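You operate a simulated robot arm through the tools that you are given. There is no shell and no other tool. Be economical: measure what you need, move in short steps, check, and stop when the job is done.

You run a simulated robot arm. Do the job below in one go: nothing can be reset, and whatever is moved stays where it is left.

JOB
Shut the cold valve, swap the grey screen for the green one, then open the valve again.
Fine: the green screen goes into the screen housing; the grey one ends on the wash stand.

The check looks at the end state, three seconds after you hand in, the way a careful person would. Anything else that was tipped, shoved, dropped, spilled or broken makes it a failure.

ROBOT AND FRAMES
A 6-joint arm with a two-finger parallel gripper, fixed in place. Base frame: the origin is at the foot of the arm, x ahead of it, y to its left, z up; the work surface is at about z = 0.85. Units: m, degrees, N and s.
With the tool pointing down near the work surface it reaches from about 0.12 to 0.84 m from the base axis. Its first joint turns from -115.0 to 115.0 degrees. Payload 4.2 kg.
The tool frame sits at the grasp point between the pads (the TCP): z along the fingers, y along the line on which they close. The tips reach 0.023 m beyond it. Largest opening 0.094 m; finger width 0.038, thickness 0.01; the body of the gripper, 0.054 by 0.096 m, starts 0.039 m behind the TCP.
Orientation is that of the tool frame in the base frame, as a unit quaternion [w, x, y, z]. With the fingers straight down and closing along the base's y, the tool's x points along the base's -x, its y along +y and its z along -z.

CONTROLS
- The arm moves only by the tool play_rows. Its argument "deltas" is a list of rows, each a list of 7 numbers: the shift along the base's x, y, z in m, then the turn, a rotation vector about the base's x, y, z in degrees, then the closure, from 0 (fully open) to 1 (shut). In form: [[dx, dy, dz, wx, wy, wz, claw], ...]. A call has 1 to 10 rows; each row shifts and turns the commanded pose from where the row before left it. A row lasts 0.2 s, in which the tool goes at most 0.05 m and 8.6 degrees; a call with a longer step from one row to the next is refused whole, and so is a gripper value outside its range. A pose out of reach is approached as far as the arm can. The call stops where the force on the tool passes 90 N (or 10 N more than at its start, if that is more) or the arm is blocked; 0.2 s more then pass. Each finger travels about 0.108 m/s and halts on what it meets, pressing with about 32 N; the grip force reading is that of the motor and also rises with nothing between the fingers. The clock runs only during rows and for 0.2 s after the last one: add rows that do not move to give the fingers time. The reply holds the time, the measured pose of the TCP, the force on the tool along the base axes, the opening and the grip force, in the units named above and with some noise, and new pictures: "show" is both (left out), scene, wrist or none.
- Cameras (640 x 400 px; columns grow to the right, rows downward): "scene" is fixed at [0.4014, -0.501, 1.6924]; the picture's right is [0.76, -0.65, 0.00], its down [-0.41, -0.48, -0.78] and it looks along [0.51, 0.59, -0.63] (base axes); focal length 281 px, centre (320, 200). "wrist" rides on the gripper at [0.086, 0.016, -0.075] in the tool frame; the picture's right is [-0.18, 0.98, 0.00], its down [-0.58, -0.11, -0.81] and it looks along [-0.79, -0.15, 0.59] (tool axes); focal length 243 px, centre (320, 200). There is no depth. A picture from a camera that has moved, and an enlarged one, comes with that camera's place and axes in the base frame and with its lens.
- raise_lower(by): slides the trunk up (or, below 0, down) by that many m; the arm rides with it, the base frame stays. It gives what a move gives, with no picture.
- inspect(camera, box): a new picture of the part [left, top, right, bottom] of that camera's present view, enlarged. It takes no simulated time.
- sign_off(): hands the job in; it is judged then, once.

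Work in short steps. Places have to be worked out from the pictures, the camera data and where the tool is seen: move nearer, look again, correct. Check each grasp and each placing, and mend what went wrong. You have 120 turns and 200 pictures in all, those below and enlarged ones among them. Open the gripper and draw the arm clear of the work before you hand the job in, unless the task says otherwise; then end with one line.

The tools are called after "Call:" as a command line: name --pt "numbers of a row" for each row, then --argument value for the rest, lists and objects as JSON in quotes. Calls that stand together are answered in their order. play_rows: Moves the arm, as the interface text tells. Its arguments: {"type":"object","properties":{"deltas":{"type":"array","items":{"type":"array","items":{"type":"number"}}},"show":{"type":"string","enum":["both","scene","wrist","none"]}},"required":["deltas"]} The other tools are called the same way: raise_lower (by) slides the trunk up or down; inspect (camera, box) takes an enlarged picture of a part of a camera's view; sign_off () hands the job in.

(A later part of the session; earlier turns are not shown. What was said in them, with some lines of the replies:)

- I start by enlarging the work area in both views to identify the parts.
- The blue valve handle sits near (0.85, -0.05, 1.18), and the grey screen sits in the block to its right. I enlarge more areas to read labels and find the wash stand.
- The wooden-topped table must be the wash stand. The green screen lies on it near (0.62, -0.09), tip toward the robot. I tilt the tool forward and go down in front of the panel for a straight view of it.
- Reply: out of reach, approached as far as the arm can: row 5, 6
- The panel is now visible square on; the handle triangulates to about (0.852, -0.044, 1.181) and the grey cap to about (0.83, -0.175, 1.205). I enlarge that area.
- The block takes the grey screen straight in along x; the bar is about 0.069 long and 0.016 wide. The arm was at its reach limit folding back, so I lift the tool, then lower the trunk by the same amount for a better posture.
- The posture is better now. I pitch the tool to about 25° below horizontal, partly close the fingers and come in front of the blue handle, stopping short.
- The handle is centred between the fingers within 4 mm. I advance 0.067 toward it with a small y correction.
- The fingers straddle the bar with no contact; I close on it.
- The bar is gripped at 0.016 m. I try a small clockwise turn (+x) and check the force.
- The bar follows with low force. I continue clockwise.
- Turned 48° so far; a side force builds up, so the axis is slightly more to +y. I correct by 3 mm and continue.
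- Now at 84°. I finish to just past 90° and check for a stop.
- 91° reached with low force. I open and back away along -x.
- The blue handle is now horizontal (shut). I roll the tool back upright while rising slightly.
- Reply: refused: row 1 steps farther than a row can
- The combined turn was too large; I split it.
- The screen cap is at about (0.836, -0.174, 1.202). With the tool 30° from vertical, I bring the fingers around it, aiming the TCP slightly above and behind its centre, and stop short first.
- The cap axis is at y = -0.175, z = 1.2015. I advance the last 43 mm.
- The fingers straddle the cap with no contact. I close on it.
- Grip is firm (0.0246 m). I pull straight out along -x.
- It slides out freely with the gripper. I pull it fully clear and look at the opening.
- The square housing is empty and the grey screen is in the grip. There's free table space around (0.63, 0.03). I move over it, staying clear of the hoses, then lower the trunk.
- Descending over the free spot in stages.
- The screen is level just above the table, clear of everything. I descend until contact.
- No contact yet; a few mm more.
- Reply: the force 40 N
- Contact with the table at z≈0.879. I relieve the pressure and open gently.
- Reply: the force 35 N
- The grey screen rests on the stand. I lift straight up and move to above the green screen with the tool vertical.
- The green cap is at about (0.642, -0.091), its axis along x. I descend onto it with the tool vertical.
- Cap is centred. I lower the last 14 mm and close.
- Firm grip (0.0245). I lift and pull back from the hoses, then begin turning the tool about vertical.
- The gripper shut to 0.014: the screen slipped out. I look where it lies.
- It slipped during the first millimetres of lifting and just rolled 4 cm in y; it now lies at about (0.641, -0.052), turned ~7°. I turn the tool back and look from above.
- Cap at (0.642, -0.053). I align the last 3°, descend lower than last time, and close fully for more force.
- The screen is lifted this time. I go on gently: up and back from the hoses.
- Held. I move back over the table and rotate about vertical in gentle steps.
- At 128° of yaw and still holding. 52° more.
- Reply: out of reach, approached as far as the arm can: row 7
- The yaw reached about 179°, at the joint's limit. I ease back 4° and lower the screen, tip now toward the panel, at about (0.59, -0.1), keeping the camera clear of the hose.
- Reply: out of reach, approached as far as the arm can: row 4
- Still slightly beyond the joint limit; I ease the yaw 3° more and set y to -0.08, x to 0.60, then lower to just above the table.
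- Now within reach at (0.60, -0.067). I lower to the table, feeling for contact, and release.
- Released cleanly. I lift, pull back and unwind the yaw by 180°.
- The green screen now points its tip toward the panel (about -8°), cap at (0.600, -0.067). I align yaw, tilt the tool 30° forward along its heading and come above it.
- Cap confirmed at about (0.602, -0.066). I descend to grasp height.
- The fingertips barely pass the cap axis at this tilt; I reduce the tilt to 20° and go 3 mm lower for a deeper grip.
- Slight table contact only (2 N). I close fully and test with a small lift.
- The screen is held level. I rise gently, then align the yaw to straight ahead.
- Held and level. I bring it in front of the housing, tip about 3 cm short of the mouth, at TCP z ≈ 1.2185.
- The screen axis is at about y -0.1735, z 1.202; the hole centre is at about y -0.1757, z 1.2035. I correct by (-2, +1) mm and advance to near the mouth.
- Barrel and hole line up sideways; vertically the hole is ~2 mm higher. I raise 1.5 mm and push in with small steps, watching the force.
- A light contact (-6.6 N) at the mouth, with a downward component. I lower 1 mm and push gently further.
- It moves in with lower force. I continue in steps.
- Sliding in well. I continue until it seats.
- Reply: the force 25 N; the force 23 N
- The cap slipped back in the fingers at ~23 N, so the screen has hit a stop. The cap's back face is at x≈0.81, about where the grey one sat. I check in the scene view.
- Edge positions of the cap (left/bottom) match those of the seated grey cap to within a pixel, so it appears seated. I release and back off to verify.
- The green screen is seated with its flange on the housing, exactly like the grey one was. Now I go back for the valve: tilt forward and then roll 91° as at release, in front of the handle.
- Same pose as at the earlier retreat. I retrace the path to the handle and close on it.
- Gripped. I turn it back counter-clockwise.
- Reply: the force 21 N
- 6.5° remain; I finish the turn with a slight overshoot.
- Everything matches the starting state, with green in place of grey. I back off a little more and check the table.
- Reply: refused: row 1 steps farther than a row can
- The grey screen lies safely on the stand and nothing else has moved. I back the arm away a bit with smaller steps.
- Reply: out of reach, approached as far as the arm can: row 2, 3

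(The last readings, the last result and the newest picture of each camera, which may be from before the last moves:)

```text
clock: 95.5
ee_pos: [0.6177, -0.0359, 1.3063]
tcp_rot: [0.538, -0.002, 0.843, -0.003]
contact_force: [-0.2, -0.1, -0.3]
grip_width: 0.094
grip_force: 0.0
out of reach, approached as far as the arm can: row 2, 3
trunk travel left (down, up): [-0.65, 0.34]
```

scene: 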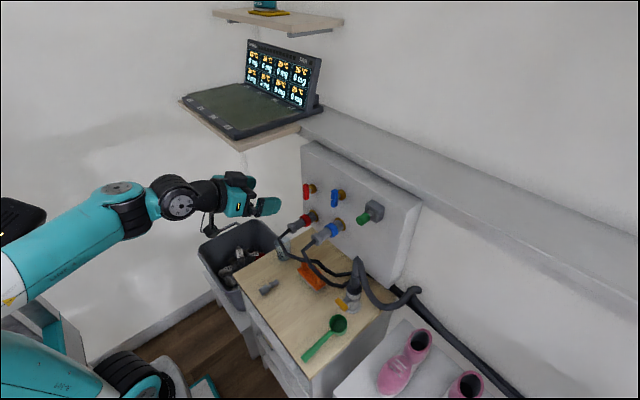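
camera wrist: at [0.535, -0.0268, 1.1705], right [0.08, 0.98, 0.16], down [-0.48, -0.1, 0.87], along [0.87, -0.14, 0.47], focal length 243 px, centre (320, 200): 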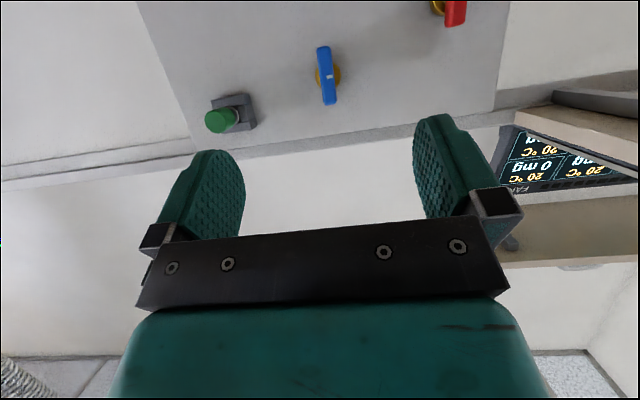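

The arm is clear, the gripper is open and the end state is as wanted, so I hand in.

Call:
sign_off

```text
The job is handed in.
```

The cold valve was shut, the green screen is now seated in the housing, the grey one is on the wash stand (I took the wooden-topped table with the tap as the stand), and the valve is open again; on the first pick-up the green screen slipped from the grip just above the table and rolled about 4 cm, but I saw no damage and nothing else moved.
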